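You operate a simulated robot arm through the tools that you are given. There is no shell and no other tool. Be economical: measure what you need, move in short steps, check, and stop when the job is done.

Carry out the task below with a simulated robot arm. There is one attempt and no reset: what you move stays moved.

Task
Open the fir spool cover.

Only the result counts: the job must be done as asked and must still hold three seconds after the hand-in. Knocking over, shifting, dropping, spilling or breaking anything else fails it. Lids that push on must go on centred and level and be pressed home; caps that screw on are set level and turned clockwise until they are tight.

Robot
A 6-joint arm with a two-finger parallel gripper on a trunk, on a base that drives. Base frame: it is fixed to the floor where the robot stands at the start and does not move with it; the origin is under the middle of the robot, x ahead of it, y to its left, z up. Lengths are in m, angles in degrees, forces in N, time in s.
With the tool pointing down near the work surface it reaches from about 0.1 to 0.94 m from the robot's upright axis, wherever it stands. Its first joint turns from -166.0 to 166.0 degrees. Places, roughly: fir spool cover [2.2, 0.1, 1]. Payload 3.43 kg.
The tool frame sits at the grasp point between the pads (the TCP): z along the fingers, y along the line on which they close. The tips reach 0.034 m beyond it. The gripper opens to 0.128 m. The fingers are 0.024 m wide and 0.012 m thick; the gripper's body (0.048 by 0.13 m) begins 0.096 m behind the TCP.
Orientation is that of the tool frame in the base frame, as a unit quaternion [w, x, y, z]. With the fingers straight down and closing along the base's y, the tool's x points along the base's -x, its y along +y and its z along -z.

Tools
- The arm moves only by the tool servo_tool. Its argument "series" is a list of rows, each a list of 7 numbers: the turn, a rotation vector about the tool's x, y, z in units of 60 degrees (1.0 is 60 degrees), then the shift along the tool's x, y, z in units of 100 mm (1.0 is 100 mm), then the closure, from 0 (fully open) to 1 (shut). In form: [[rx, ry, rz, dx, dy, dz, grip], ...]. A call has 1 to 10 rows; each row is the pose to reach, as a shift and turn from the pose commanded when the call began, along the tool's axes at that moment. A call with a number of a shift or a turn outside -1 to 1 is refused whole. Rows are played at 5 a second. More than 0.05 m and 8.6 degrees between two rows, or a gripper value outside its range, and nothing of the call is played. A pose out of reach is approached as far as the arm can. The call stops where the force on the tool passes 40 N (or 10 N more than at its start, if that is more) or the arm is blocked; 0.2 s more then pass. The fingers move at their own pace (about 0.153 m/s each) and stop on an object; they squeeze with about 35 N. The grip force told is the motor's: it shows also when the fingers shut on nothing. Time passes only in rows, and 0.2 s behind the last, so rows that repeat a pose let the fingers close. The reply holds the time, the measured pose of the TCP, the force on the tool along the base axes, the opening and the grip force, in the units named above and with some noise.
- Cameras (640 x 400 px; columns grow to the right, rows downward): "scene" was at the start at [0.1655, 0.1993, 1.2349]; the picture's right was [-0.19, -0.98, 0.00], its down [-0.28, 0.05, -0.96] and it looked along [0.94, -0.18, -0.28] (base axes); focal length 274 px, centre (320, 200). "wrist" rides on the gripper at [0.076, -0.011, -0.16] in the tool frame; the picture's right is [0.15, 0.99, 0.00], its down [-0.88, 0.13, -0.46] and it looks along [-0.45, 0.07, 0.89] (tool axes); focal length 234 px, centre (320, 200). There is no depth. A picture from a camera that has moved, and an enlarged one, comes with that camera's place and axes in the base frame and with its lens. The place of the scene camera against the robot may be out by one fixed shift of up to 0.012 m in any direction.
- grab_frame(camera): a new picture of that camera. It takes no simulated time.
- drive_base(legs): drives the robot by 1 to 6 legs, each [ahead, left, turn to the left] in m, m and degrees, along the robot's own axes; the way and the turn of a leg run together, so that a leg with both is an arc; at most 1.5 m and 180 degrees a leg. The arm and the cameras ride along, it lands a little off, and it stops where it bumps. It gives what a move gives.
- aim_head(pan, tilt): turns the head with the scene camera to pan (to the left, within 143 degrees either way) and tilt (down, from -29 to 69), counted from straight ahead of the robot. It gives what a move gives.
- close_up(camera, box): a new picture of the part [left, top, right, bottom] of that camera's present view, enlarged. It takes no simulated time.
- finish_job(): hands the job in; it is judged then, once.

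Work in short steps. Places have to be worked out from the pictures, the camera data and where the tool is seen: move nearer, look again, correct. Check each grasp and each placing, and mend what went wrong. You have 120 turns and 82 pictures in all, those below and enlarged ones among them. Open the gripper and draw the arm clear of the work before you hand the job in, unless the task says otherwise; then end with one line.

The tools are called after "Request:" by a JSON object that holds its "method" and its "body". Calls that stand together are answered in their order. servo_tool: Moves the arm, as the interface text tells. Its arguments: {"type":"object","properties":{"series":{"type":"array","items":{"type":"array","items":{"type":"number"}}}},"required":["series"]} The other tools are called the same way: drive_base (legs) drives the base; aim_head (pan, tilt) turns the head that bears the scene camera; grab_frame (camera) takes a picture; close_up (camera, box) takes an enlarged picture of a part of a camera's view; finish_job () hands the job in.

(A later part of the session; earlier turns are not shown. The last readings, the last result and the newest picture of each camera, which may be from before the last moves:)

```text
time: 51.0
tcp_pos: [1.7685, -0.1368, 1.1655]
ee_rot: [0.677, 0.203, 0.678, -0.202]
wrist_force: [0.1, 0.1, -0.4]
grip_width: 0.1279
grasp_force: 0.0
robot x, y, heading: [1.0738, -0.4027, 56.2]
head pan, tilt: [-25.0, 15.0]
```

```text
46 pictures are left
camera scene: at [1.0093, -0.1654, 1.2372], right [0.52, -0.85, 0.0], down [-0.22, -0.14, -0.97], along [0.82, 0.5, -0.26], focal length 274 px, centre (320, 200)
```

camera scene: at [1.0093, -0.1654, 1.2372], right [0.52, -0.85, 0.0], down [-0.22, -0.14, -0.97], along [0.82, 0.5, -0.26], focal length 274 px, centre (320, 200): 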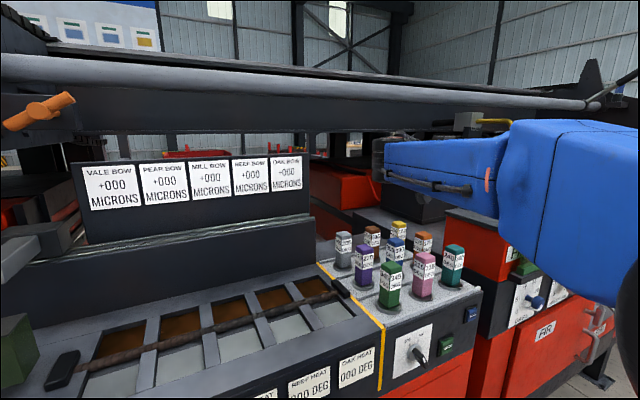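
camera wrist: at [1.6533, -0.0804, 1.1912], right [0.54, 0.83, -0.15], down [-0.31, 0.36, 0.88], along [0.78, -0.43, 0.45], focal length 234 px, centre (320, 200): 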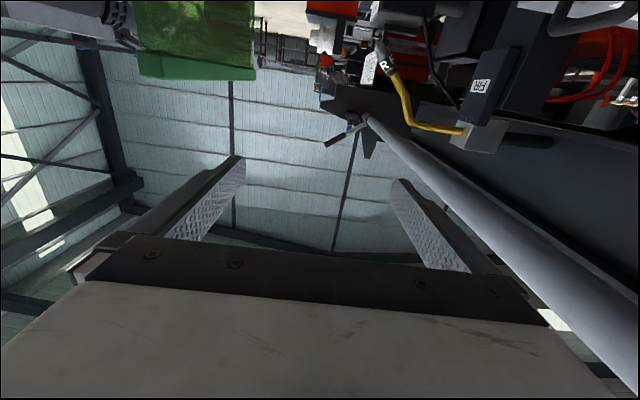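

Wrist and forearm sit below the pipe. I drive forward 0.16 m.

Request:
{"method": "drive_base", "body": {"legs": [[0.16, 0, 0]]}}

Request:
{"method": "grab_frame", "body": {"camera": "scene"}}

Request:
{"method": "grab_frame", "body": {"camera": "wrist"}}

```text
time: 52.2
tcp_pos: [1.8227, -0.054, 1.1638]
ee_rot: [0.677, 0.199, 0.68, -0.2]
wrist_force: [-1.2, 0.2, -0.3]
grip_width: 0.1279
grasp_force: 0.0
robot x, y, heading: [1.1311, -0.3224, 56.8]
head pan, tilt: [-25.0, 15.0]
stopped in leg 1: the robot was blocked; the commanded pose is now the measured one
```

```text
45 pictures are left
camera scene: at [1.0635, -0.0874, 1.2372], right [0.53, -0.85, 0.0], down [-0.22, -0.14, -0.97], along [0.82, 0.51, -0.26], focal length 274 px, centre (320, 200)
```

scene: 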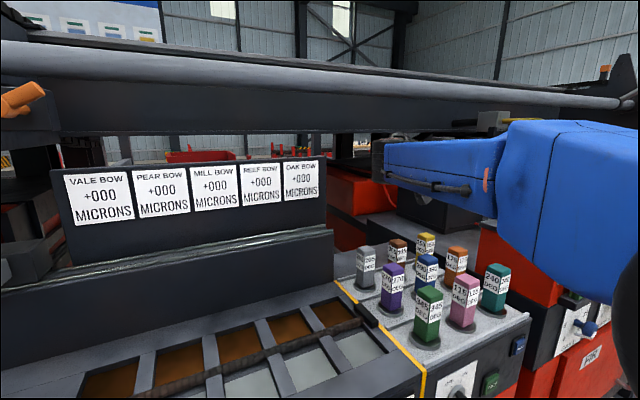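

```text
44 pictures are left
camera wrist: at [1.6831, 0.0226, 1.0887], right [0.54, 0.83, -0.15], down [-0.31, 0.36, 0.88], along [0.79, -0.43, 0.45], focal length 234 px, centre (320, 200)
```

wrist: 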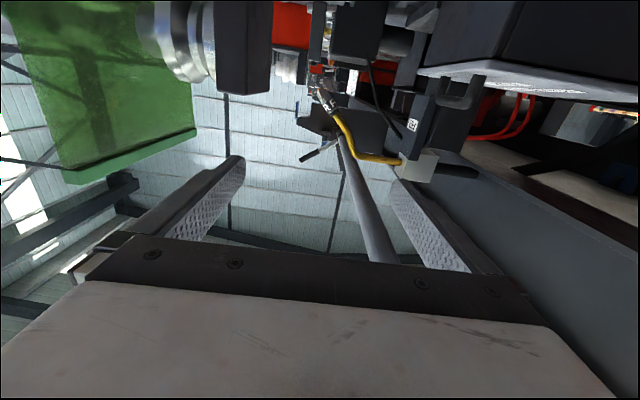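

The base was stopped at the bench after 0.1 m; I back off 1 cm. Then extend the hand diagonally (+u 0.1, +n 0.1) under the pipe, watching reach.

Request:
{"method": "drive_base", "body": {"legs": [[-0.012, 0, 0]]}}

Request:
{"method": "servo_tool", "body": {"series": [[0, 0, 0, 0, 0.25, 0.25, 0], [0, 0, 0, 0, 0.5, 0.5, 0], [0, 0, 0, 0, 0.75, 0.75, 0], [0, 0, 0, 0, 1, 1, 0]]}}

Request:
{"method": "grab_frame", "body": {"camera": "scene"}}

```text
time: 52.9
tcp_pos: [1.8182, -0.0625, 1.1632]
ee_rot: [0.676, 0.199, 0.68, -0.201]
wrist_force: [-0.3, -0.6, 1.1]
grip_width: 0.1279
grasp_force: 0.0
robot x, y, heading: [1.1297, -0.329, 57.1]
head pan, tilt: [-25.0, 15.0]
```

```text
time: 53.9
tcp_pos: [1.9568, -0.034, 1.1621]
ee_rot: [0.678, 0.199, 0.679, -0.199]
wrist_force: [-0.5, -0.4, 1.3]
grip_width: 0.128
grasp_force: 0.0
robot x, y, heading: [1.1233, -0.3333, 57.1]
head pan, tilt: [-25.0, 15.0]
```

```text
43 pictures are left
camera scene: at [1.0565, -0.0977, 1.2372], right [0.53, -0.85, 0.0], down [-0.22, -0.14, -0.97], along [0.82, 0.51, -0.26], focal length 274 px, centre (320, 200)
```

scene: 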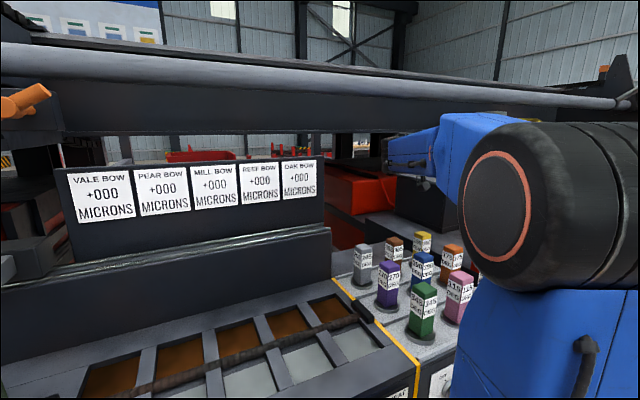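

Following well. Now TCP at along 1.655, n 1.046; I continue +n 0.1 and look at the handle with the wrist camera.

Request:
{"method": "servo_tool", "body": {"series": [[0, 0, 0, 0, 0.33, -0.05, 0], [0, 0, 0, 0, 0.66, -0.1, 0], [0, 0, 0, 0, 1, -0.15, 0]]}}

Request:
{"method": "grab_frame", "body": {"camera": "wrist"}}

Request:
{"method": "close_up", "body": {"camera": "scene", "box": [360, 80, 480, 200]}}

```text
time: 54.7
tcp_pos: [1.9973, 0.0574, 1.1626]
ee_rot: [0.678, 0.2, 0.679, -0.2]
wrist_force: [0.8, -0.1, 1.1]
grip_width: 0.1277
grasp_force: 0.1
robot x, y, heading: [1.1248, -0.3329, 57.2]
head pan, tilt: [-25.0, 15.0]
```

```text
42 pictures are left
camera wrist: at [1.8568, 0.133, 1.0879], right [0.54, 0.83, -0.15], down [-0.31, 0.36, 0.88], along [0.79, -0.43, 0.45], focal length 234 px, centre (320, 200)
```

wrist: 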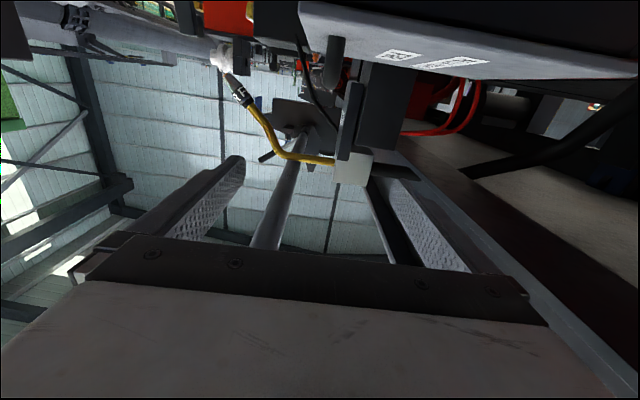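

```text
3.33 times, centred on (420, 140) of scene
camera zoom: at [1.0567, -0.0977, 1.2373], right [0.53, -0.85, 0.0], down [-0.22, -0.14, -0.97], along [0.82, 0.51, -0.26], focal length 914 px, centre (-13, 400)
```

zoom: 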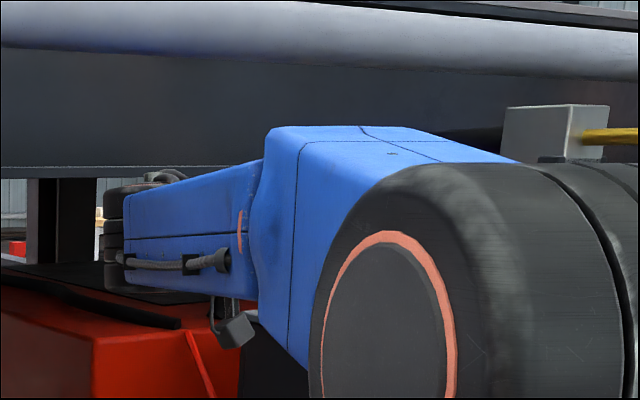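

The handle is aligned with the tool axis (leg n≈1.143, TCP n≈1.145). I back off 2 cm and lower to z≈1.08.

Request:
{"method": "servo_tool", "body": {"series": [[0, 0, 0, 0, 0, -0.2, 0], [0, 0, 0, 0.4, 0, -0.2, 0], [0, 0, 0, 0.82, 0, -0.2, 0]]}}

Request:
{"method": "grab_frame", "body": {"camera": "wrist"}}

```text
time: 55.5
tcp_pos: [1.9796, 0.0691, 1.0788]
ee_rot: [0.677, 0.199, 0.68, -0.2]
wrist_force: [-0.4, 0.1, 0.6]
grip_width: 0.1278
grasp_force: 0.1
robot x, y, heading: [1.126, -0.3328, 57.1]
head pan, tilt: [-25.0, 15.0]
```

```text
40 pictures are left
camera wrist: at [1.8387, 0.1463, 1.0044], right [0.54, 0.83, -0.15], down [-0.31, 0.36, 0.88], along [0.79, -0.43, 0.45], focal length 234 px, centre (320, 200)
```

wrist: 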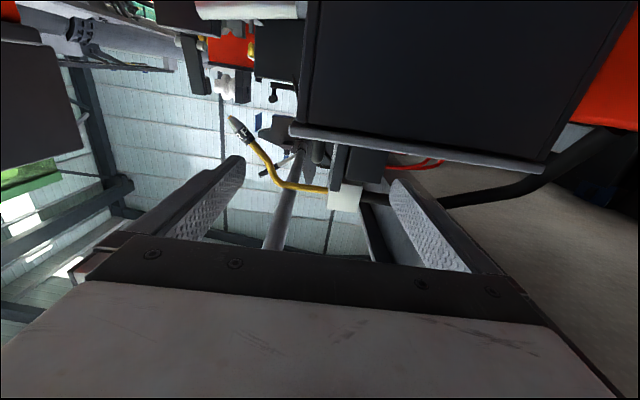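

Finger tips appear ~1.5 cm above the lid plane. I check by zooming before advancing.

Request:
{"method": "close_up", "body": {"camera": "wrist", "box": [220, 100, 440, 240]}}

```text
2.86 times, centred on (330, 170) of wrist
camera zoom: at [1.8387, 0.1463, 1.0044], right [0.54, 0.83, -0.15], down [-0.31, 0.36, 0.88], along [0.79, -0.43, 0.45], focal length 669 px, centre (291, 286)
```

zoom: 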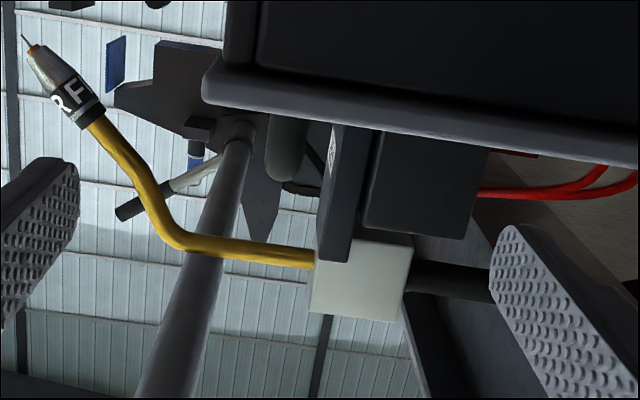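

Aligned: handle top z≈1.092, n≈1.143. I advance 0.1 m along the row so the left leg sits between the pads, then close.

Request:
{"method": "servo_tool", "body": {"series": [[0, 0, 0, 0, 0, 0.25, 0], [0, 0, 0, 0, 0, 0.5, 0], [0, 0, 0, 0, 0, 0.75, 0], [0, 0, 0, 0, 0, 1, 0]]}}

Request:
{"method": "grab_frame", "body": {"camera": "wrist"}}

```text
time: 56.5
tcp_pos: [2.0632, 0.0132, 1.0798]
ee_rot: [0.677, 0.199, 0.68, -0.2]
wrist_force: [-0.2, 0.4, -0.3]
grip_width: 0.1278
grasp_force: 0.0
robot x, y, heading: [1.1284, -0.3354, 57.1]
head pan, tilt: [-25.0, 15.0]
```

```text
38 pictures are left
camera wrist: at [1.923, 0.0902, 1.005], right [0.53, 0.83, -0.15], down [-0.31, 0.36, 0.88], along [0.79, -0.43, 0.45], focal length 234 px, centre (320, 200)
```

wrist: 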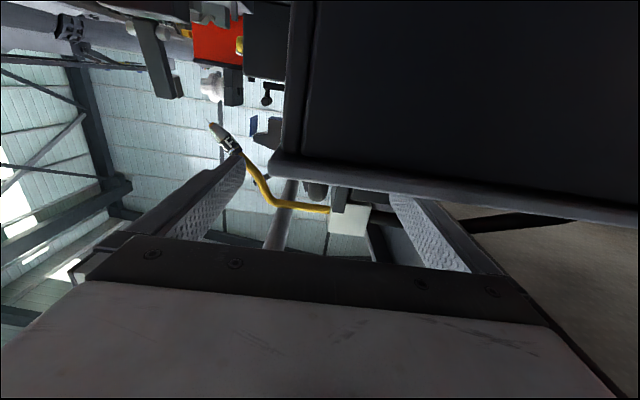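

The handle leg is between the pads. I close the gripper.

Request:
{"method": "servo_tool", "body": {"series": [[0, 0, 0, 0, 0, 0, 0.5], [0, 0, 0, 0, 0, 0, 0.8], [0, 0, 0, 0, 0, 0, 1], [0, 0, 0, 0, 0, 0, 1], [0, 0, 0, 0, 0, 0, 1]]}}

Request:
{"method": "close_up", "body": {"camera": "wrist", "box": [220, 120, 440, 260]}}

```text
time: 57.7
tcp_pos: [2.0636, 0.0129, 1.0806]
ee_rot: [0.677, 0.2, 0.679, -0.2]
wrist_force: [-9.0, -12.3, -1.5]
grip_width: 0.0161
grasp_force: 44.9
robot x, y, heading: [1.1278, -0.3353, 56.8]
head pan, tilt: [-25.0, 15.0]
```

```text
2.86 times, centred on (330, 190) of wrist
camera zoom: at [1.9228, 0.0891, 1.0053], right [0.54, 0.83, -0.15], down [-0.31, 0.36, 0.88], along [0.79, -0.43, 0.45], focal length 669 px, centre (291, 229)
```

zoom: 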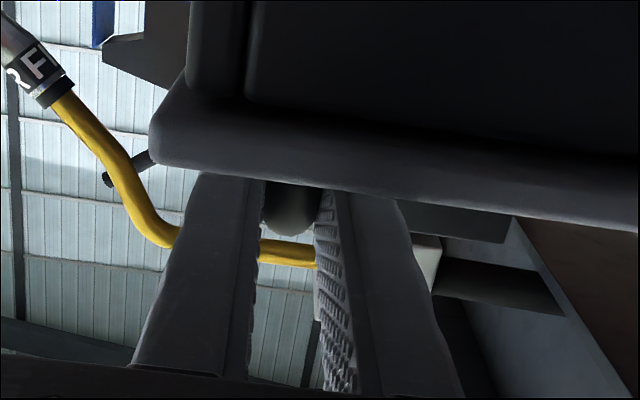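

Leg gripped (16 mm). The lid should turn about its rear edge (0.213 m behind, ~0.035 below the TCP). I try the first 8° gently and read the forces.

Request:
{"method": "servo_tool", "body": {"series": [[0, 0, -0.0333, -0.074, 0.0135, 0, 1], [0, 0, -0.0667, -0.148, 0.0295, 0, 1], [0, 0, -0.1, -0.221, 0.048, 0, 1], [0, 0, -0.1333, -0.293, 0.069, 0, 1]]}}

Request:
{"method": "grab_frame", "body": {"camera": "wrist"}}

```text
time: 58.7
tcp_pos: [2.0667, 0.0198, 1.1115]
ee_rot: [0.661, 0.153, 0.691, -0.248]
wrist_force: [-3.7, -30.8, 6.1]
grip_width: 0.0157
grasp_force: 44.4
robot x, y, heading: [1.1239, -0.3318, 57.2]
head pan, tilt: [-25.0, 15.0]
```

```text
36 pictures are left
camera wrist: at [1.921, 0.0866, 1.0384], right [0.52, 0.81, -0.28], down [-0.24, 0.46, 0.85], along [0.82, -0.38, 0.43], focal length 234 px, centre (320, 200)
```

wrist: 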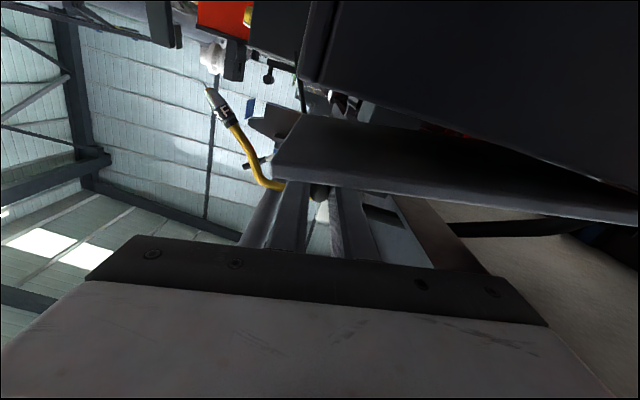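

The lid is lifting about its rear hinge. Reaction is ~28 N toward −n, so I ease 4 mm that way (and 1 mm along the row).

Request:
{"method": "servo_tool", "body": {"series": [[0, 0, 0, 0, -0.02, 0.005, 1], [0, 0, 0, 0, -0.04, 0.01, 1]]}}

```text
time: 59.3
tcp_pos: [2.0667, 0.0177, 1.1097]
ee_rot: [0.661, 0.149, 0.693, -0.246]
wrist_force: [5.5, -12.1, 3.4]
grip_width: 0.0159
grasp_force: 45.3
robot x, y, heading: [1.1268, -0.3323, 57.2]
head pan, tilt: [-25.0, 15.0]
```

Forces are back down. I continue 16° with a slightly higher hinge estimate.

Request:
{"method": "servo_tool", "body": {"series": [[0, 0, -0.0333, -0.074, 0.008, 0, 1], [0, 0, -0.0667, -0.148, 0.019, 0, 1], [0, 0, -0.1, -0.221, 0.033, 0, 1], [0, 0, -0.1333, -0.294, 0.049, 0, 1], [0, 0, -0.1667, -0.367, 0.068, 0, 1], [0, 0, -0.2, -0.439, 0.088, 0, 1]]}}

```text
time: 60.7
tcp_pos: [2.0756, 0.033, 1.15]
ee_rot: [0.631, 0.077, 0.705, -0.314]
wrist_force: [3.8, 17.3, -8.0]
grip_width: 0.0157
grasp_force: 45.1
robot x, y, heading: [1.1245, -0.3285, 57.1]
head pan, tilt: [-25.0, 15.0]
```

θ≈20°, force reversed mildly (+16 N). I continue 12° with a middle hinge estimate plus a 2 mm bias.

Request:
{"method": "servo_tool", "body": {"series": [[0, 0, -0.0333, -0.074, 0.022, 0, 1], [0, 0, -0.0667, -0.148, 0.046, 0, 1], [0, 0, -0.1, -0.221, 0.063, 0, 1], [0, 0, -0.1333, -0.294, 0.083, 0, 1], [0, 0, -0.1667, -0.365, 0.104, 0, 1], [0, 0, -0.2, -0.436, 0.129, 0, 1]]}}

Request:
{"method": "grab_frame", "body": {"camera": "scene"}}

```text
time: 62.1
tcp_pos: [2.0897, 0.0542, 1.1874]
ee_rot: [0.595, 0.003, 0.709, -0.379]
wrist_force: [-8.4, 15.1, -8.5]
grip_width: 0.0156
grasp_force: 45.1
robot x, y, heading: [1.1281, -0.3309, 56.8]
head pan, tilt: [-25.0, 15.0]
```

```text
35 pictures are left
camera scene: at [1.0568, -0.0968, 1.2371], right [0.53, -0.85, 0.0], down [-0.22, -0.14, -0.97], along [0.82, 0.51, -0.26], focal length 274 px, centre (320, 200)
```

scene: 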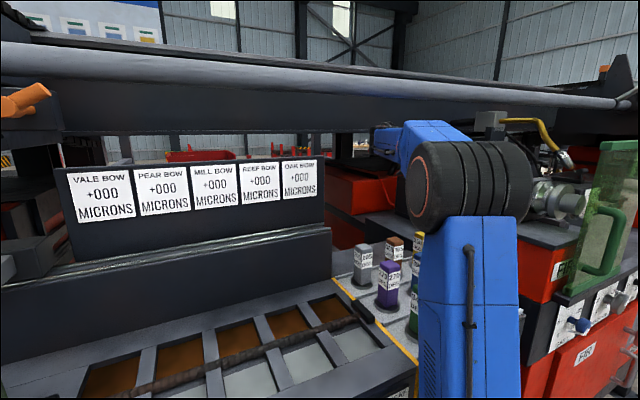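

θ≈32°, the fit gives radius 0.213 with the hinge 0.031 below the TCP, as assumed. Continue 12° more, easing 2 mm along −u.

Request:
{"method": "servo_tool", "body": {"series": [[0, 0, -0.0333, -0.074, 0.014, -0.01, 1], [0, 0, -0.0667, -0.148, 0.03, -0.02, 1], [0, 0, -0.1, -0.221, 0.048, -0.02, 1], [0, 0, -0.1333, -0.294, 0.068, -0.02, 1], [0, 0, -0.1667, -0.365, 0.09, -0.02, 1], [0, 0, -0.2, -0.436, 0.114, -0.02, 1]]}}

Request:
{"method": "close_up", "body": {"camera": "scene", "box": [330, 80, 530, 220]}}

```text
time: 63.5
tcp_pos: [2.1079, 0.0805, 1.219]
ee_rot: [0.552, -0.071, 0.705, -0.439]
wrist_force: [0.8, 17.7, -16.4]
grip_width: 0.0156
grasp_force: 44.7
robot x, y, heading: [1.121, -0.3324, 56.8]
head pan, tilt: [-25.0, 15.0]
```

```text
2.86 times, centred on (430, 150) of scene
camera zoom: at [1.0565, -0.0974, 1.2372], right [0.53, -0.85, 0.0], down [-0.22, -0.14, -0.97], along [0.82, 0.51, -0.26], focal length 784 px, centre (6, 343)
```

zoom: 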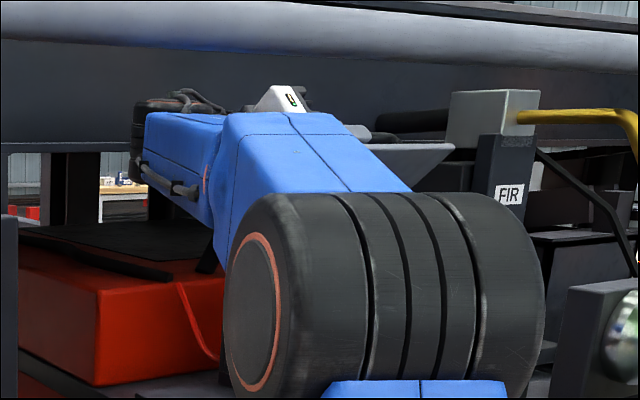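

θ≈44°. Pull is outward from the hinge (~22 N), so I bias 2.5 mm toward it and continue 12°.

Request:
{"method": "servo_tool", "body": {"series": [[0, 0, -0.0333, -0.074, 0.03, 0, 1], [0, 0, -0.0667, -0.148, 0.055, 0, 1], [0, 0, -0.1, -0.221, 0.073, 0, 1], [0, 0, -0.1333, -0.294, 0.093, 0, 1], [0, 0, -0.1667, -0.365, 0.115, 0, 1], [0, 0, -0.2, -0.436, 0.139, 0, 1]]}}

Request:
{"method": "close_up", "body": {"camera": "scene", "box": [330, 80, 530, 220]}}

```text
time: 63.9
tcp_pos: [2.1069, 0.0831, 1.2197]
ee_rot: [0.549, -0.077, 0.705, -0.442]
wrist_force: [1.5, 2.1, -1.0]
grip_width: 0.0157
grasp_force: 45.2
robot x, y, heading: [1.1226, -0.3312, 57.0]
head pan, tilt: [-25.0, 15.0]
stopped in row 1: the force on the tool passed its limit (the readings are from after the stop); the commanded pose is now the measured one
```

```text
2.86 times, centred on (430, 150) of scene
camera zoom: at [1.0557, -0.0989, 1.2374], right [0.53, -0.85, 0.0], down [-0.22, -0.14, -0.97], along [0.82, 0.51, -0.26], focal length 784 px, centre (6, 343)
```

zoom: 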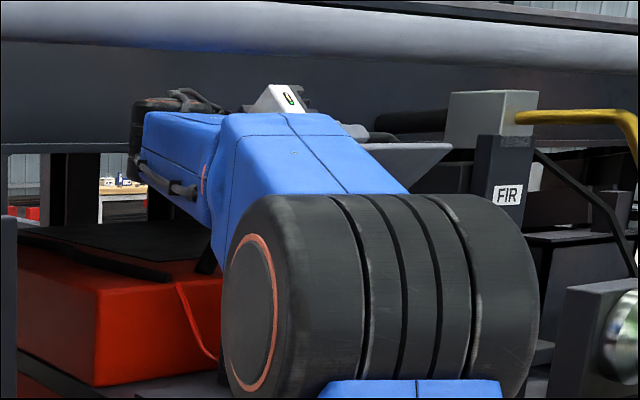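

The force limit stopped it; the pose is now relaxed. I try again in small 1° steps without bias.

Request:
{"method": "servo_tool", "body": {"series": [[0, 0, -0.0167, -0.037, 0.007, 0, 1], [0, 0, -0.0333, -0.074, 0.014, 0, 1], [0, 0, -0.05, -0.111, 0.022, 0, 1], [0, 0, -0.0667, -0.148, 0.03, 0, 1]]}}

Request:
{"method": "grab_frame", "body": {"camera": "wrist"}}

```text
time: 64.4
tcp_pos: [2.1078, 0.0842, 1.2219]
ee_rot: [0.544, -0.085, 0.706, -0.446]
wrist_force: [7.0, 4.3, -2.5]
grip_width: 0.016
grasp_force: 45.0
robot x, y, heading: [1.126, -0.3321, 57.2]
head pan, tilt: [-25.0, 15.0]
stopped in row 2: the force on the tool passed its limit (the readings are from after the stop); the commanded pose is now the measured one
```

```text
32 pictures are left
camera wrist: at [1.9396, 0.1166, 1.1792], right [0.3, 0.49, -0.82], down [0.01, 0.85, 0.52], along [0.95, -0.17, 0.25], focal length 234 px, centre (320, 200)
```

wrist: 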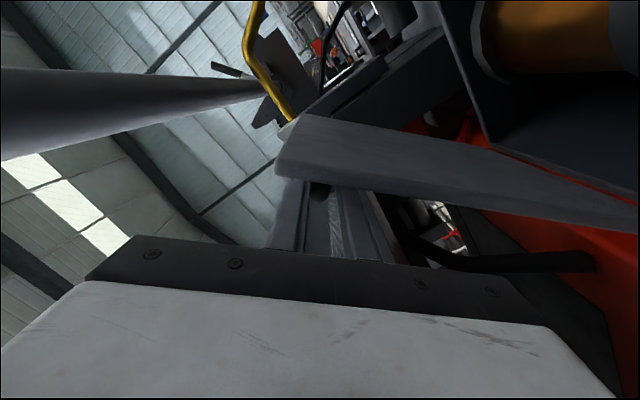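

The spool is visible inside; the lid is ~46° open. To tell misfit from a stop, I push 6 mm along the lid normal only.

Request:
{"method": "servo_tool", "body": {"series": [[0, 0, -0.007, -0.02, 0, 0, 1], [0, 0, -0.014, -0.04, 0, 0, 1], [0, 0, -0.02, -0.06, 0, 0, 1]]}}

```text
time: 65.0
tcp_pos: [2.1086, 0.0845, 1.222]
ee_rot: [0.54, -0.092, 0.706, -0.449]
wrist_force: [5.9, 4.0, -3.0]
grip_width: 0.0161
grasp_force: 44.7
robot x, y, heading: [1.1204, -0.3336, 56.7]
head pan, tilt: [-25.0, 15.0]
stopped in row 2: the force on the tool passed its limit (the readings are from after the stop); the commanded pose is now the measured one
```

The hand won't move further; I inspect the surroundings for a contact.

Request:
{"method": "close_up", "body": {"camera": "wrist", "box": [260, 90, 640, 330]}}

Request:
{"method": "aim_head", "body": {"pan": -28, "tilt": -5}}

Request:
{"method": "grab_frame", "body": {"camera": "scene"}}

```text
1.67 times, centred on (450, 210) of wrist
camera zoom: at [1.9397, 0.1169, 1.1813], right [0.29, 0.48, -0.82], down [0.01, 0.86, 0.51], along [0.96, -0.16, 0.25], focal length 390 px, centre (103, 183)
```

zoom: 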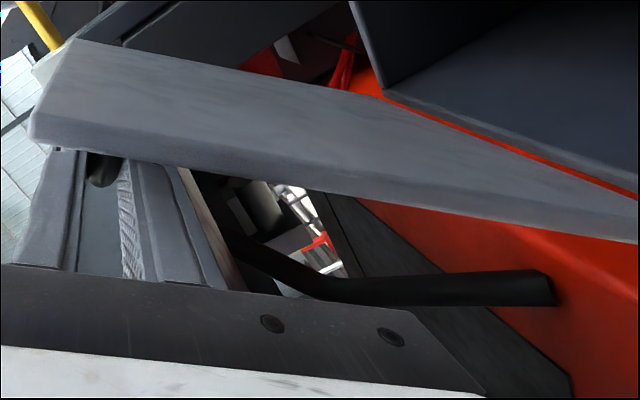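

```text
time: 65.8
tcp_pos: [2.1093, 0.0849, 1.2219]
ee_rot: [0.54, -0.091, 0.705, -0.449]
wrist_force: [-6.2, 6.6, 0.6]
grip_width: 0.0162
grasp_force: 45.1
robot x, y, heading: [1.1227, -0.333, 56.9]
head pan, tilt: [-28.0, -5.0]
```

```text
30 pictures are left
camera scene: at [1.0507, -0.1093, 1.2694], right [0.48, -0.87, 0.0], down [0.08, 0.04, -1.0], along [0.87, 0.48, 0.09], focal length 274 px, centre (320, 200)
```

scene: 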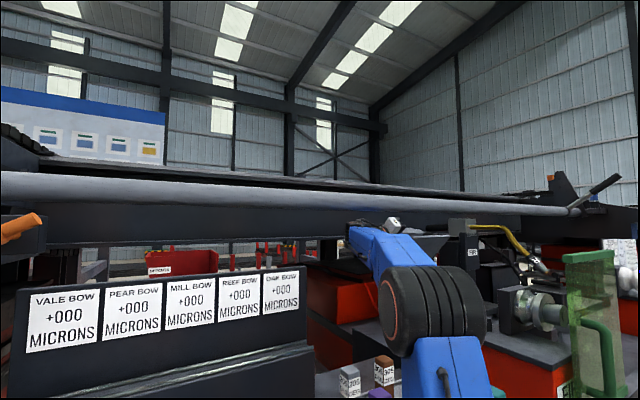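

No obvious contact; the lid seems at its stop (~45°) and carries no visible weight on the tool (hinge friction). I release a little to see whether it stays.

Request:
{"method": "servo_tool", "body": {"series": [[0, 0, 0, 0, 0, 0, 0.8], [0, 0, 0, 0, 0, 0, 0.75], [0, 0, 0, 0, 0, 0, 0.7], [0, 0, 0, 0, 0, 0, 0.7]]}}

Request:
{"method": "grab_frame", "body": {"camera": "wrist"}}

```text
time: 66.8
tcp_pos: [2.1088, 0.0847, 1.2224]
ee_rot: [0.54, -0.091, 0.706, -0.45]
wrist_force: [0.0, -0.4, -0.1]
grip_width: 0.0384
grasp_force: 0.0
robot x, y, heading: [1.1225, -0.3317, 56.9]
head pan, tilt: [-28.0, -5.0]
```

```text
29 pictures are left
camera wrist: at [1.9399, 0.117, 1.1814], right [0.29, 0.48, -0.82], down [0.01, 0.86, 0.51], along [0.96, -0.16, 0.25], focal length 234 px, centre (320, 200)
```

wrist: 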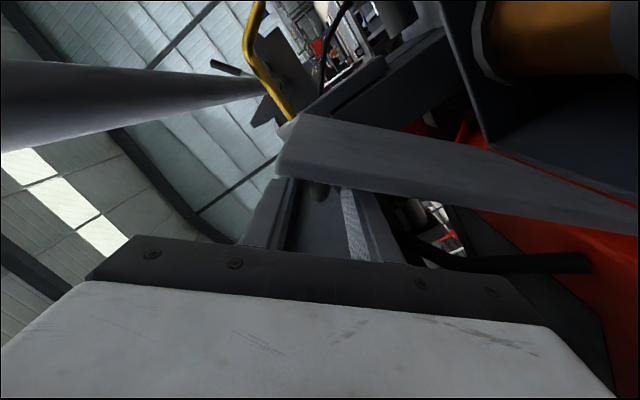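

The lid stays put on its own. I withdraw the fingers along −u and view the lid.

Request:
{"method": "servo_tool", "body": {"series": [[0, 0, 0, 0, 0, -0.25, 0.7], [0, 0, 0, 0, 0, -0.5, 0.7], [0, 0, 0, 0, 0, -0.75, 0.7], [0, 0, 0, 0, 0, -1, 0.7]]}}

Request:
{"method": "grab_frame", "body": {"camera": "wrist"}}

```text
time: 67.8
tcp_pos: [2.0266, 0.1425, 1.2208]
ee_rot: [0.539, -0.092, 0.706, -0.45]
wrist_force: [0.2, -0.3, -0.2]
grip_width: 0.0383
grasp_force: 0.0
robot x, y, heading: [1.1211, -0.3343, 57.2]
head pan, tilt: [-28.0, -5.0]
```

```text
28 pictures are left
camera wrist: at [1.8571, 0.1732, 1.1804], right [0.29, 0.48, -0.83], down [0.02, 0.86, 0.51], along [0.96, -0.16, 0.25], focal length 234 px, centre (320, 200)
```

wrist: 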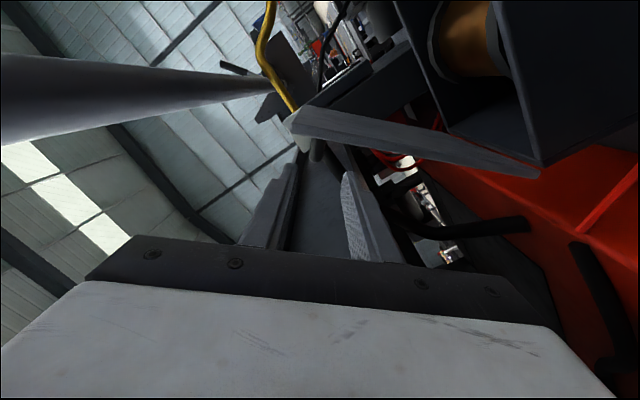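

The lid holds at ~45°. I zoom to see whether its far corner touches the iron post, or whether 45° is its natural stop.

Request:
{"method": "close_up", "body": {"camera": "wrist", "box": [250, 60, 450, 200]}}

Request:
{"method": "close_up", "body": {"camera": "scene", "box": [340, 190, 520, 310]}}

```text
2.86 times, centred on (350, 130) of wrist
camera zoom: at [1.8571, 0.1732, 1.1804], right [0.29, 0.48, -0.83], down [0.02, 0.86, 0.51], along [0.96, -0.16, 0.25], focal length 669 px, centre (234, 400)
```

zoom: 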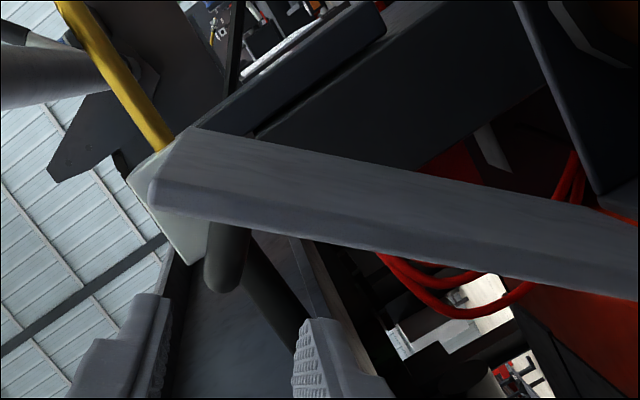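

```text
3.33 times, centred on (430, 250) of scene
camera zoom: at [1.0523, -0.1064, 1.2691], right [0.48, -0.88, 0.0], down [0.08, 0.04, -1.0], along [0.87, 0.48, 0.09], focal length 914 px, centre (-47, 33)
```

zoom: 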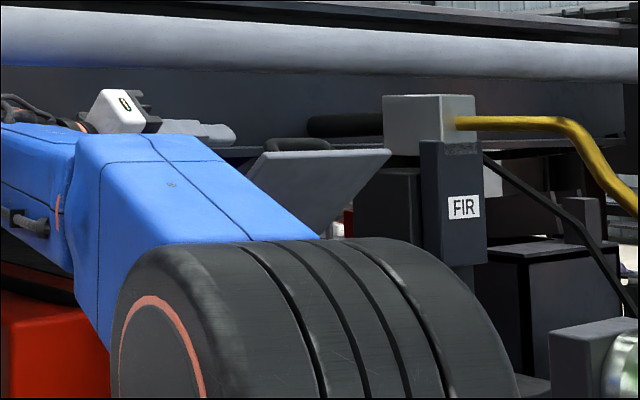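

It's unclear whether the stop is the hinge or my hand. I test with a different contact: closed fingers under the lid's left edge, pushing gently upward. First move below the lid level, beside the box.

Request:
{"method": "servo_tool", "body": {"series": [[0, 0, 0, 0.27, 0.15, -0.1, 1], [0, 0, 0, 0.54, 0.3, -0.1, 1], [0, 0, 0, 0.82, 0.5, -0.1, 1], [0, 0, 0, 0.82, 0.5, -0.1, 1]]}}

Request:
{"method": "grab_frame", "body": {"camera": "wrist"}}

```text
time: 68.8
tcp_pos: [2.0061, 0.126, 1.1283]
ee_rot: [0.539, -0.093, 0.706, -0.45]
wrist_force: [0.0, 0.1, 0.3]
grip_width: 0.0002
grasp_force: 33.4
robot x, y, heading: [1.1232, -0.3372, 57.0]
head pan, tilt: [-28.0, -5.0]
```

```text
25 pictures are left
camera wrist: at [1.8351, 0.1571, 1.0877], right [0.29, 0.48, -0.83], down [0.01, 0.86, 0.51], along [0.96, -0.16, 0.25], focal length 234 px, centre (320, 200)
```

wrist: 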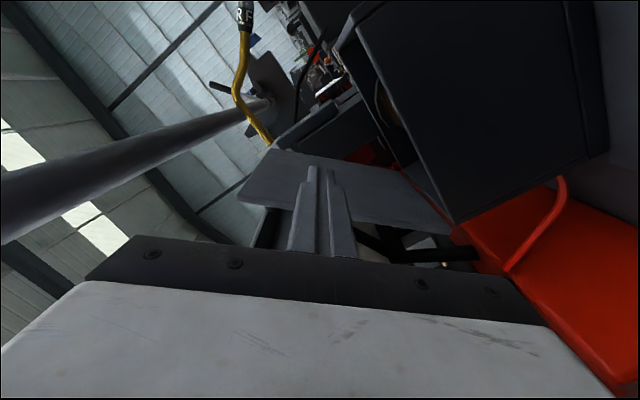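

Now the lid's underside is visible with my fingertips beside it; zoom on its far edge near the post.

Request:
{"method": "close_up", "body": {"camera": "wrist", "box": [220, 80, 460, 250]}}

```text
2.35 times, centred on (340, 165) of wrist
camera zoom: at [1.8351, 0.1571, 1.0877], right [0.29, 0.48, -0.83], down [0.01, 0.86, 0.51], along [0.96, -0.16, 0.25], focal length 551 px, centre (273, 282)
```

zoom: 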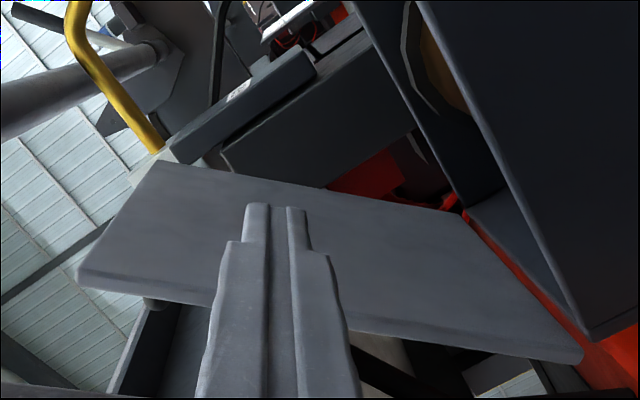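

I slide the closed fingers 0.08 m under the lid, then push along the lid normal in 5 mm steps.

Request:
{"method": "servo_tool", "body": {"series": [[0, 0, 0, 0, 0, 0.27, 1], [0, 0, 0, 0, 0, 0.54, 1], [0, 0, 0, 0, 0, 0.8, 1]]}}

Request:
{"method": "servo_tool", "body": {"series": [[0, 0, 0, -0.05, 0, 0, 1], [0, 0, 0, -0.1, 0, 0, 1], [0, 0, 0, -0.15, 0, 0, 1], [0, 0, 0, -0.2, 0, 0, 1], [0, 0, 0, -0.25, 0, 0, 1], [0, 0, 0, -0.3, 0, 0, 1]]}}

```text
time: 69.6
tcp_pos: [2.0702, 0.0845, 1.1279]
ee_rot: [0.54, -0.092, 0.706, -0.45]
wrist_force: [0.0, 0.7, 0.2]
grip_width: 0.0001
grasp_force: 33.1
robot x, y, heading: [1.1248, -0.339, 56.8]
head pan, tilt: [-28.0, -5.0]
```

```text
time: 71.0
tcp_pos: [2.0818, 0.1008, 1.1488]
ee_rot: [0.54, -0.092, 0.706, -0.449]
wrist_force: [-0.9, -0.1, -1.0]
grip_width: 0.0
grasp_force: 33.2
robot x, y, heading: [1.1249, -0.3344, 57.1]
head pan, tilt: [-28.0, -5.0]
```

No contact yet. I continue another 2.5 cm.

Request:
{"method": "servo_tool", "body": {"series": [[0, 0, 0, -0.04, 0, 0, 1], [0, 0, 0, -0.08, 0, 0, 1], [0, 0, 0, -0.12, 0, 0, 1], [0, 0, 0, -0.16, 0, 0, 1], [0, 0, 0, -0.2, 0, 0, 1], [0, 0, 0, -0.25, 0, 0, 1]]}}

Request:
{"method": "grab_frame", "body": {"camera": "wrist"}}

```text
time: 72.4
tcp_pos: [2.0903, 0.1154, 1.1676]
ee_rot: [0.541, -0.091, 0.705, -0.449]
wrist_force: [-1.5, -2.1, 0.1]
grip_width: 0.0003
grasp_force: 32.8
robot x, y, heading: [1.12, -0.3317, 57.2]
head pan, tilt: [-28.0, -5.0]
```

```text
23 pictures are left
camera wrist: at [1.9217, 0.1467, 1.127], right [0.29, 0.48, -0.82], down [0.01, 0.86, 0.51], along [0.96, -0.16, 0.25], focal length 234 px, centre (320, 200)
```

wrist: 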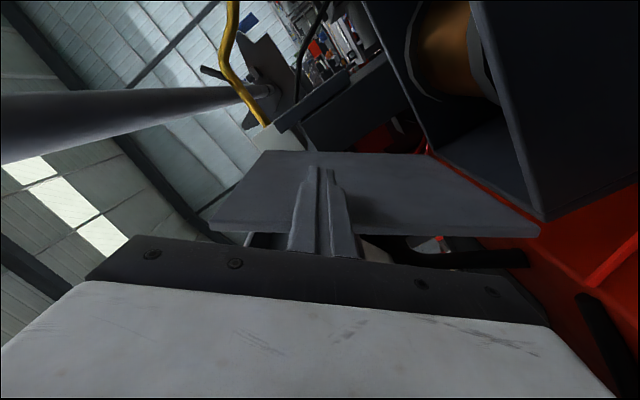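

The lid is still moving with only ~2 N, so the earlier stop was my hand, not the hinge. I keep pushing along the arc (radius 0.16) for 16°.

Request:
{"method": "servo_tool", "body": {"series": [[0, 0, -0.0667, -0.113, 0.004, 0, 1], [0, 0, -0.1333, -0.225, 0.016, 0, 1], [0, 0, -0.2, -0.337, 0.035, 0, 1], [0, 0, -0.2667, -0.447, 0.063, 0, 1]]}}

Request:
{"method": "grab_frame", "body": {"camera": "wrist"}}

Request:
{"method": "close_up", "body": {"camera": "scene", "box": [340, 190, 520, 310]}}

```text
time: 73.4
tcp_pos: [2.092, 0.1244, 1.2155]
ee_rot: [0.481, -0.179, 0.685, -0.517]
wrist_force: [0.4, -2.5, 0.6]
grip_width: 0.0001
grasp_force: 32.3
robot x, y, heading: [1.1184, -0.343, 56.8]
head pan, tilt: [-28.0, -5.0]
```

```text
22 pictures are left
camera wrist: at [1.918, 0.1484, 1.1921], right [0.18, 0.29, -0.94], down [0.07, 0.95, 0.3], along [0.98, -0.12, 0.15], focal length 234 px, centre (320, 200)
```

wrist: 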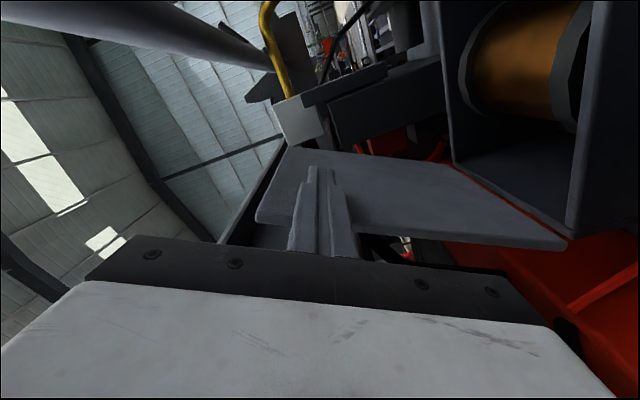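

```text
3.33 times, centred on (430, 250) of scene
camera zoom: at [1.0366, -0.1252, 1.2713], right [0.48, -0.87, 0.0], down [0.09, 0.05, -0.99], along [0.87, 0.48, 0.1], focal length 914 px, centre (-47, 33)
```

zoom: 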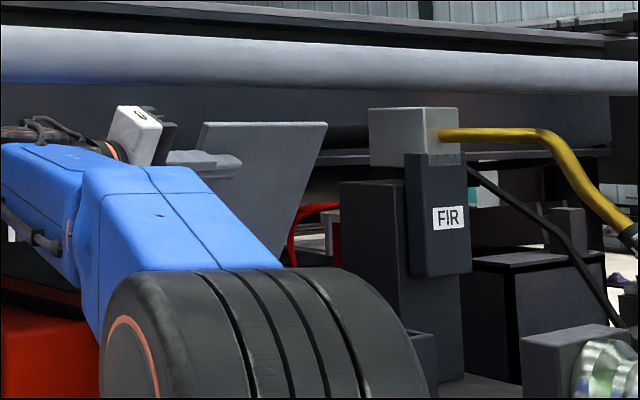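

The lid is now ~70° open, but the TCP deviated from command and the robot was nudged back slightly – something upstream (wrist) touches the beam. I back off along the lid normal by 3 cm and check.

Request:
{"method": "servo_tool", "body": {"series": [[0, 0, 0, 0.1, 0, 0, 1], [0, 0, 0, 0.2, 0, 0, 1], [0, 0, 0, 0.35, 0, 0, 1]]}}

Request:
{"method": "grab_frame", "body": {"camera": "scene"}}

Request:
{"method": "grab_frame", "body": {"camera": "wrist"}}

```text
time: 74.2
tcp_pos: [2.0949, 0.1141, 1.1795]
ee_rot: [0.473, -0.187, 0.687, -0.519]
wrist_force: [0.6, 0.5, -0.6]
grip_width: 0.0001
grasp_force: 33.3
robot x, y, heading: [1.1215, -0.3306, 57.0]
head pan, tilt: [-28.0, -5.0]
```

```text
20 pictures are left
camera scene: at [1.0501, -0.1127, 1.2701], right [0.48, -0.87, 0.0], down [0.08, 0.05, -1.0], along [0.87, 0.48, 0.09], focal length 274 px, centre (320, 200)
```

scene: 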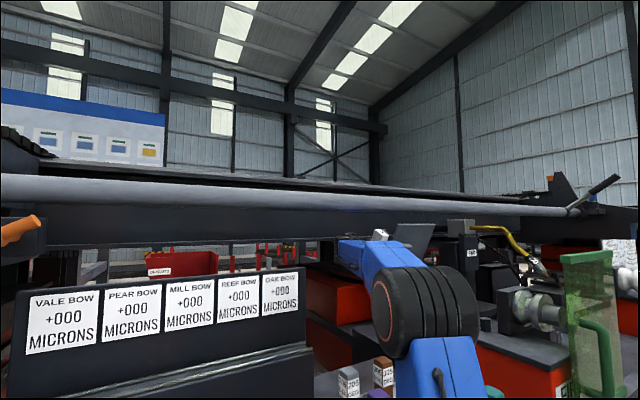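

```text
19 pictures are left
camera wrist: at [1.9194, 0.1381, 1.1584], right [0.16, 0.28, -0.95], down [0.07, 0.95, 0.29], along [0.98, -0.11, 0.13], focal length 234 px, centre (320, 200)
```

wrist: 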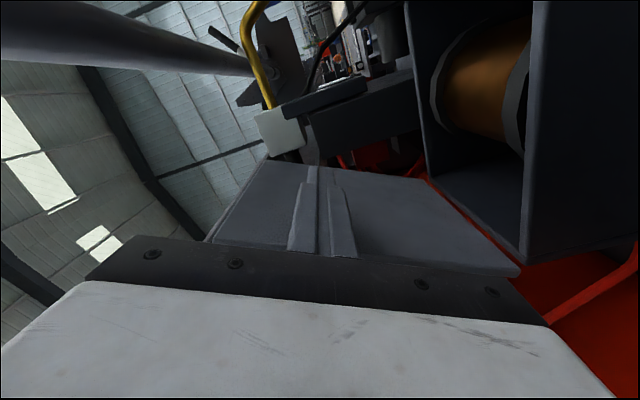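

The lid stays at ~70°, robot back in place. I try a last gentle push lower on the lid, where my wrist stays below the beam: first move down along the lid.

Request:
{"method": "servo_tool", "body": {"series": [[0, 0, 0, 0.02, 0.17, 0, 1], [0, 0, 0, 0.04, 0.34, 0, 1], [0, 0, 0, 0.055, 0.494, 0, 1]]}}

Request:
{"method": "servo_tool", "body": {"series": [[0, 0, -0.02, -0.1, 0.012, 0, 1], [0, 0, -0.04, -0.2, 0.024, 0, 1], [0, 0, -0.06, -0.3, 0.036, 0, 1], [0, 0, -0.08, -0.38, 0.045, 0, 1]]}}

Request:
{"method": "grab_frame", "body": {"camera": "wrist"}}

```text
time: 75.0
tcp_pos: [2.0946, 0.1217, 1.1436]
ee_rot: [0.477, -0.183, 0.687, -0.517]
wrist_force: [0.3, 0.2, 0.2]
grip_width: 0.0
grasp_force: 33.1
robot x, y, heading: [1.1205, -0.3357, 56.8]
head pan, tilt: [-28.0, -5.0]
```

```text
time: 76.0
tcp_pos: [2.1004, 0.1393, 1.174]
ee_rot: [0.459, -0.207, 0.678, -0.535]
wrist_force: [-0.2, -0.2, 1.1]
grip_width: 0.0
grasp_force: 32.7
robot x, y, heading: [1.117, -0.344, 57.1]
head pan, tilt: [-28.0, -5.0]
```

```text
18 pictures are left
camera wrist: at [1.9251, 0.1621, 1.1544], right [0.14, 0.23, -0.96], down [0.08, 0.97, 0.24], along [0.99, -0.11, 0.12], focal length 234 px, centre (320, 200)
```

wrist: 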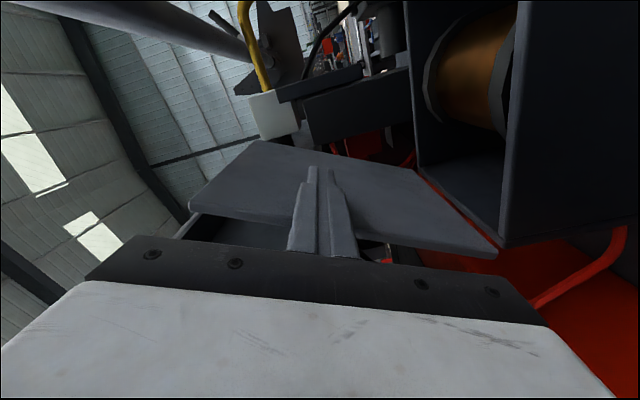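

Again the wrist meets the beam, so this is as far as this approach goes; the lid stands ~70° open. I back away from the lid and withdraw along −u.

Request:
{"method": "servo_tool", "body": {"series": [[0, 0, 0, 0.15, 0, 0, 1], [0, 0, 0, 0.3, 0, 0, 1], [0, 0, 0, 0.5, 0, 0, 1]]}}

Request:
{"method": "servo_tool", "body": {"series": [[0, 0, 0, 0, 0, -0.33, 1], [0, 0, 0, 0, 0, -0.66, 1], [0, 0, 0, 0, 0, -1, 1]]}}

Request:
{"method": "grab_frame", "body": {"camera": "wrist"}}

Request:
{"method": "close_up", "body": {"camera": "scene", "box": [300, 170, 520, 330]}}

```text
time: 76.8
tcp_pos: [2.0953, 0.1176, 1.129]
ee_rot: [0.451, -0.215, 0.678, -0.538]
wrist_force: [-0.6, 0.0, -0.2]
grip_width: 0.0
grasp_force: 33.0
robot x, y, heading: [1.1197, -0.3335, 57.4]
head pan, tilt: [-28.0, -5.0]
```

```text
time: 77.6
tcp_pos: [2.0176, 0.1868, 1.1223]
ee_rot: [0.449, -0.219, 0.678, -0.54]
wrist_force: [0.4, 0.1, 0.2]
grip_width: 0.0002
grasp_force: 33.1
robot x, y, heading: [1.1256, -0.3327, 56.9]
head pan, tilt: [-28.0, -5.0]
```

```text
17 pictures are left
camera wrist: at [1.8423, 0.2082, 1.1075], right [0.11, 0.2, -0.97], down [0.08, 0.97, 0.21], along [0.99, -0.1, 0.09], focal length 234 px, centre (320, 200)
```

wrist: 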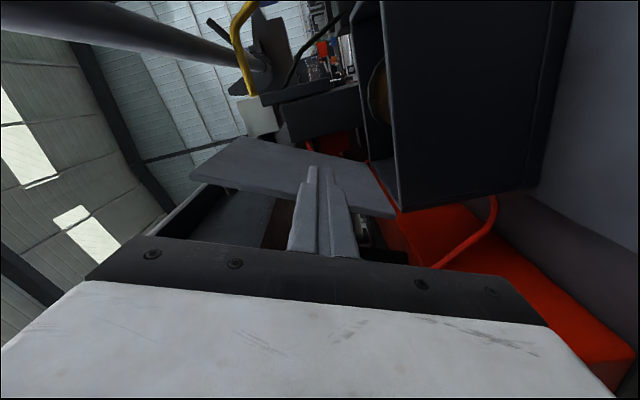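

```text
2.50 times, centred on (410, 250) of scene
camera zoom: at [1.0523, -0.1035, 1.2691], right [0.49, -0.87, 0.0], down [0.08, 0.04, -1.0], along [0.87, 0.48, 0.09], focal length 686 px, centre (95, 75)
```

zoom: 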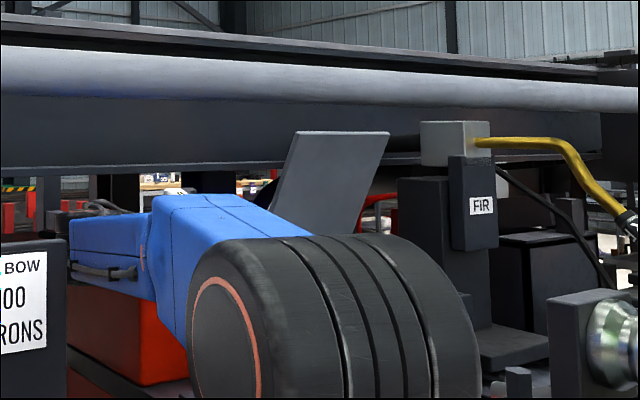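

The lid measures ~65° and holds. To gain more, I yaw the tool 25° towards the bench so that the fingertips lead and the wrist stays clear of the beam, then push the underside gently.

Request:
{"method": "servo_tool", "body": {"series": [[-0.052, -0.129, -0.002, 0, 0, 0, 1], [-0.104, -0.258, -0.004, 0, 0, 0, 1], [-0.155, -0.387, -0.006, 0, 0, 0, 1]]}}

Request:
{"method": "servo_tool", "body": {"series": [[0, 0, 0, 0.2, -0.4, 0, 1], [0, 0, 0, 0.398, -0.805, 0, 1], [0, 0, 0, 0.398, -0.805, 0.37, 1], [0, 0, 0, 0.398, -0.805, 0.747, 1]]}}

Request:
{"method": "grab_frame", "body": {"camera": "wrist"}}

```text
time: 78.4
tcp_pos: [2.0156, 0.1828, 1.123]
ee_rot: [0.556, -0.362, 0.614, -0.429]
wrist_force: [0.7, -0.1, 0.1]
grip_width: 0.0
grasp_force: 32.9
robot x, y, heading: [1.1254, -0.336, 57.0]
head pan, tilt: [-28.0, -5.0]
```

```text
time: 79.4
tcp_pos: [2.0813, 0.1055, 1.1839]
ee_rot: [0.556, -0.359, 0.614, -0.429]
wrist_force: [-0.9, -0.6, 0.0]
grip_width: 0.0
grasp_force: 32.9
robot x, y, heading: [1.1227, -0.3321, 57.0]
head pan, tilt: [-28.0, -5.0]
```

```text
15 pictures are left
camera wrist: at [1.9133, 0.0517, 1.1692], right [0.02, 0.23, -0.97], down [-0.34, 0.92, 0.21], along [0.94, 0.32, 0.1], focal length 234 px, centre (320, 200)
```

wrist: 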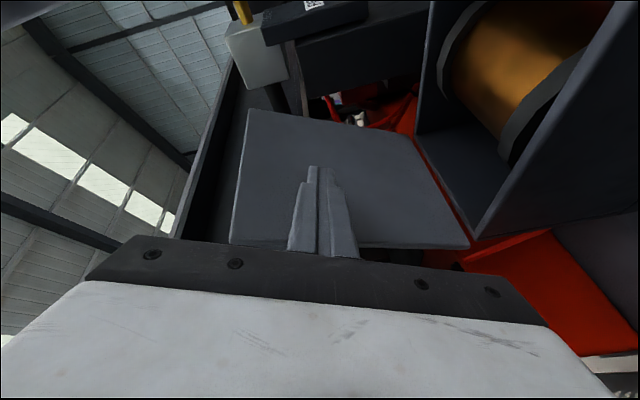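

Good view: fingertips in front of the underside. I push +n in 1 cm rows, up to 6 cm.

Request:
{"method": "servo_tool", "body": {"series": [[0, 0, 0, -0.084, 0.034, 0.042, 1], [0, 0, 0, -0.168, 0.067, 0.085, 1], [0, 0, 0, -0.253, 0.101, 0.127, 1], [0, 0, 0, -0.337, 0.135, 0.169, 1], [0, 0, 0, -0.42, 0.168, 0.211, 1], [0, 0, 0, -0.505, 0.202, 0.254, 1]]}}

Request:
{"method": "grab_frame", "body": {"camera": "wrist"}}

```text
time: 80.8
tcp_pos: [2.1097, 0.1492, 1.1822]
ee_rot: [0.554, -0.357, 0.616, -0.431]
wrist_force: [-6.4, -5.0, 0.2]
grip_width: 0.0
grasp_force: 32.7
robot x, y, heading: [1.1219, -0.3354, 56.8]
head pan, tilt: [-28.0, -5.0]
stopped in row 6: the force on the tool passed its limit (the readings are from after the stop); the commanded pose is now the measured one
```

```text
14 pictures are left
camera wrist: at [1.9414, 0.0968, 1.1672], right [0.02, 0.23, -0.97], down [-0.33, 0.92, 0.22], along [0.94, 0.32, 0.09], focal length 234 px, centre (320, 200)
```

wrist: 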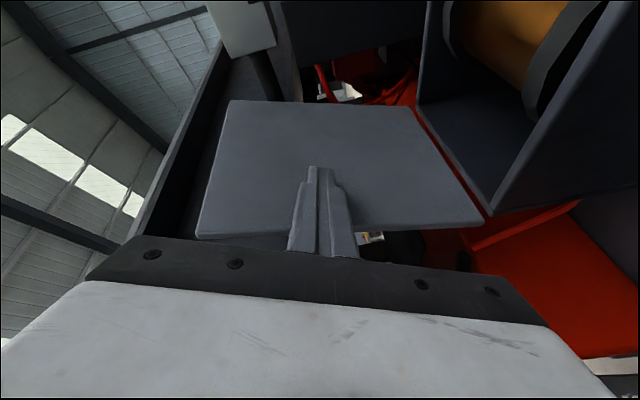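

A firm stop at ~76° – the cover is fully open. I back off 4 cm and withdraw the tool to the left.

Request:
{"method": "servo_tool", "body": {"series": [[0, 0, 0, 0.168, -0.067, -0.085, 1], [0, 0, 0, 0.337, -0.135, -0.169, 1], [0, 0, 0, 0.505, -0.202, -0.6, 1], [0, 0, 0, 0.505, -0.202, -1, 1]]}}

Request:
{"method": "grab_frame", "body": {"camera": "wrist"}}

```text
time: 81.8
tcp_pos: [2.0038, 0.111, 1.1837]
ee_rot: [0.553, -0.358, 0.616, -0.431]
wrist_force: [0.4, -0.1, -1.3]
grip_width: 0.0
grasp_force: 33.2
robot x, y, heading: [1.1208, -0.3308, 56.9]
head pan, tilt: [-28.0, -5.0]
```

```text
13 pictures are left
camera wrist: at [1.8356, 0.0574, 1.1689], right [0.02, 0.23, -0.97], down [-0.33, 0.92, 0.22], along [0.94, 0.32, 0.09], focal length 234 px, centre (320, 200)
```

wrist: 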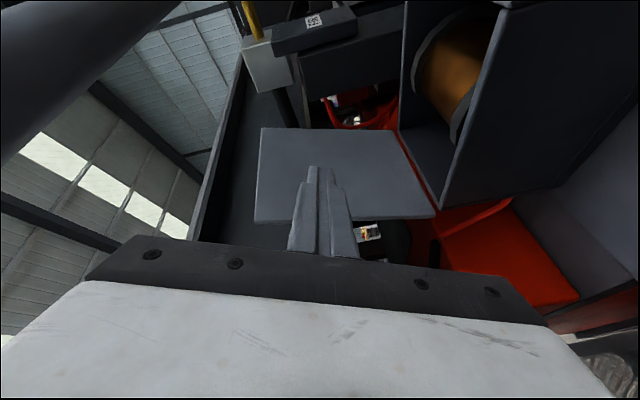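

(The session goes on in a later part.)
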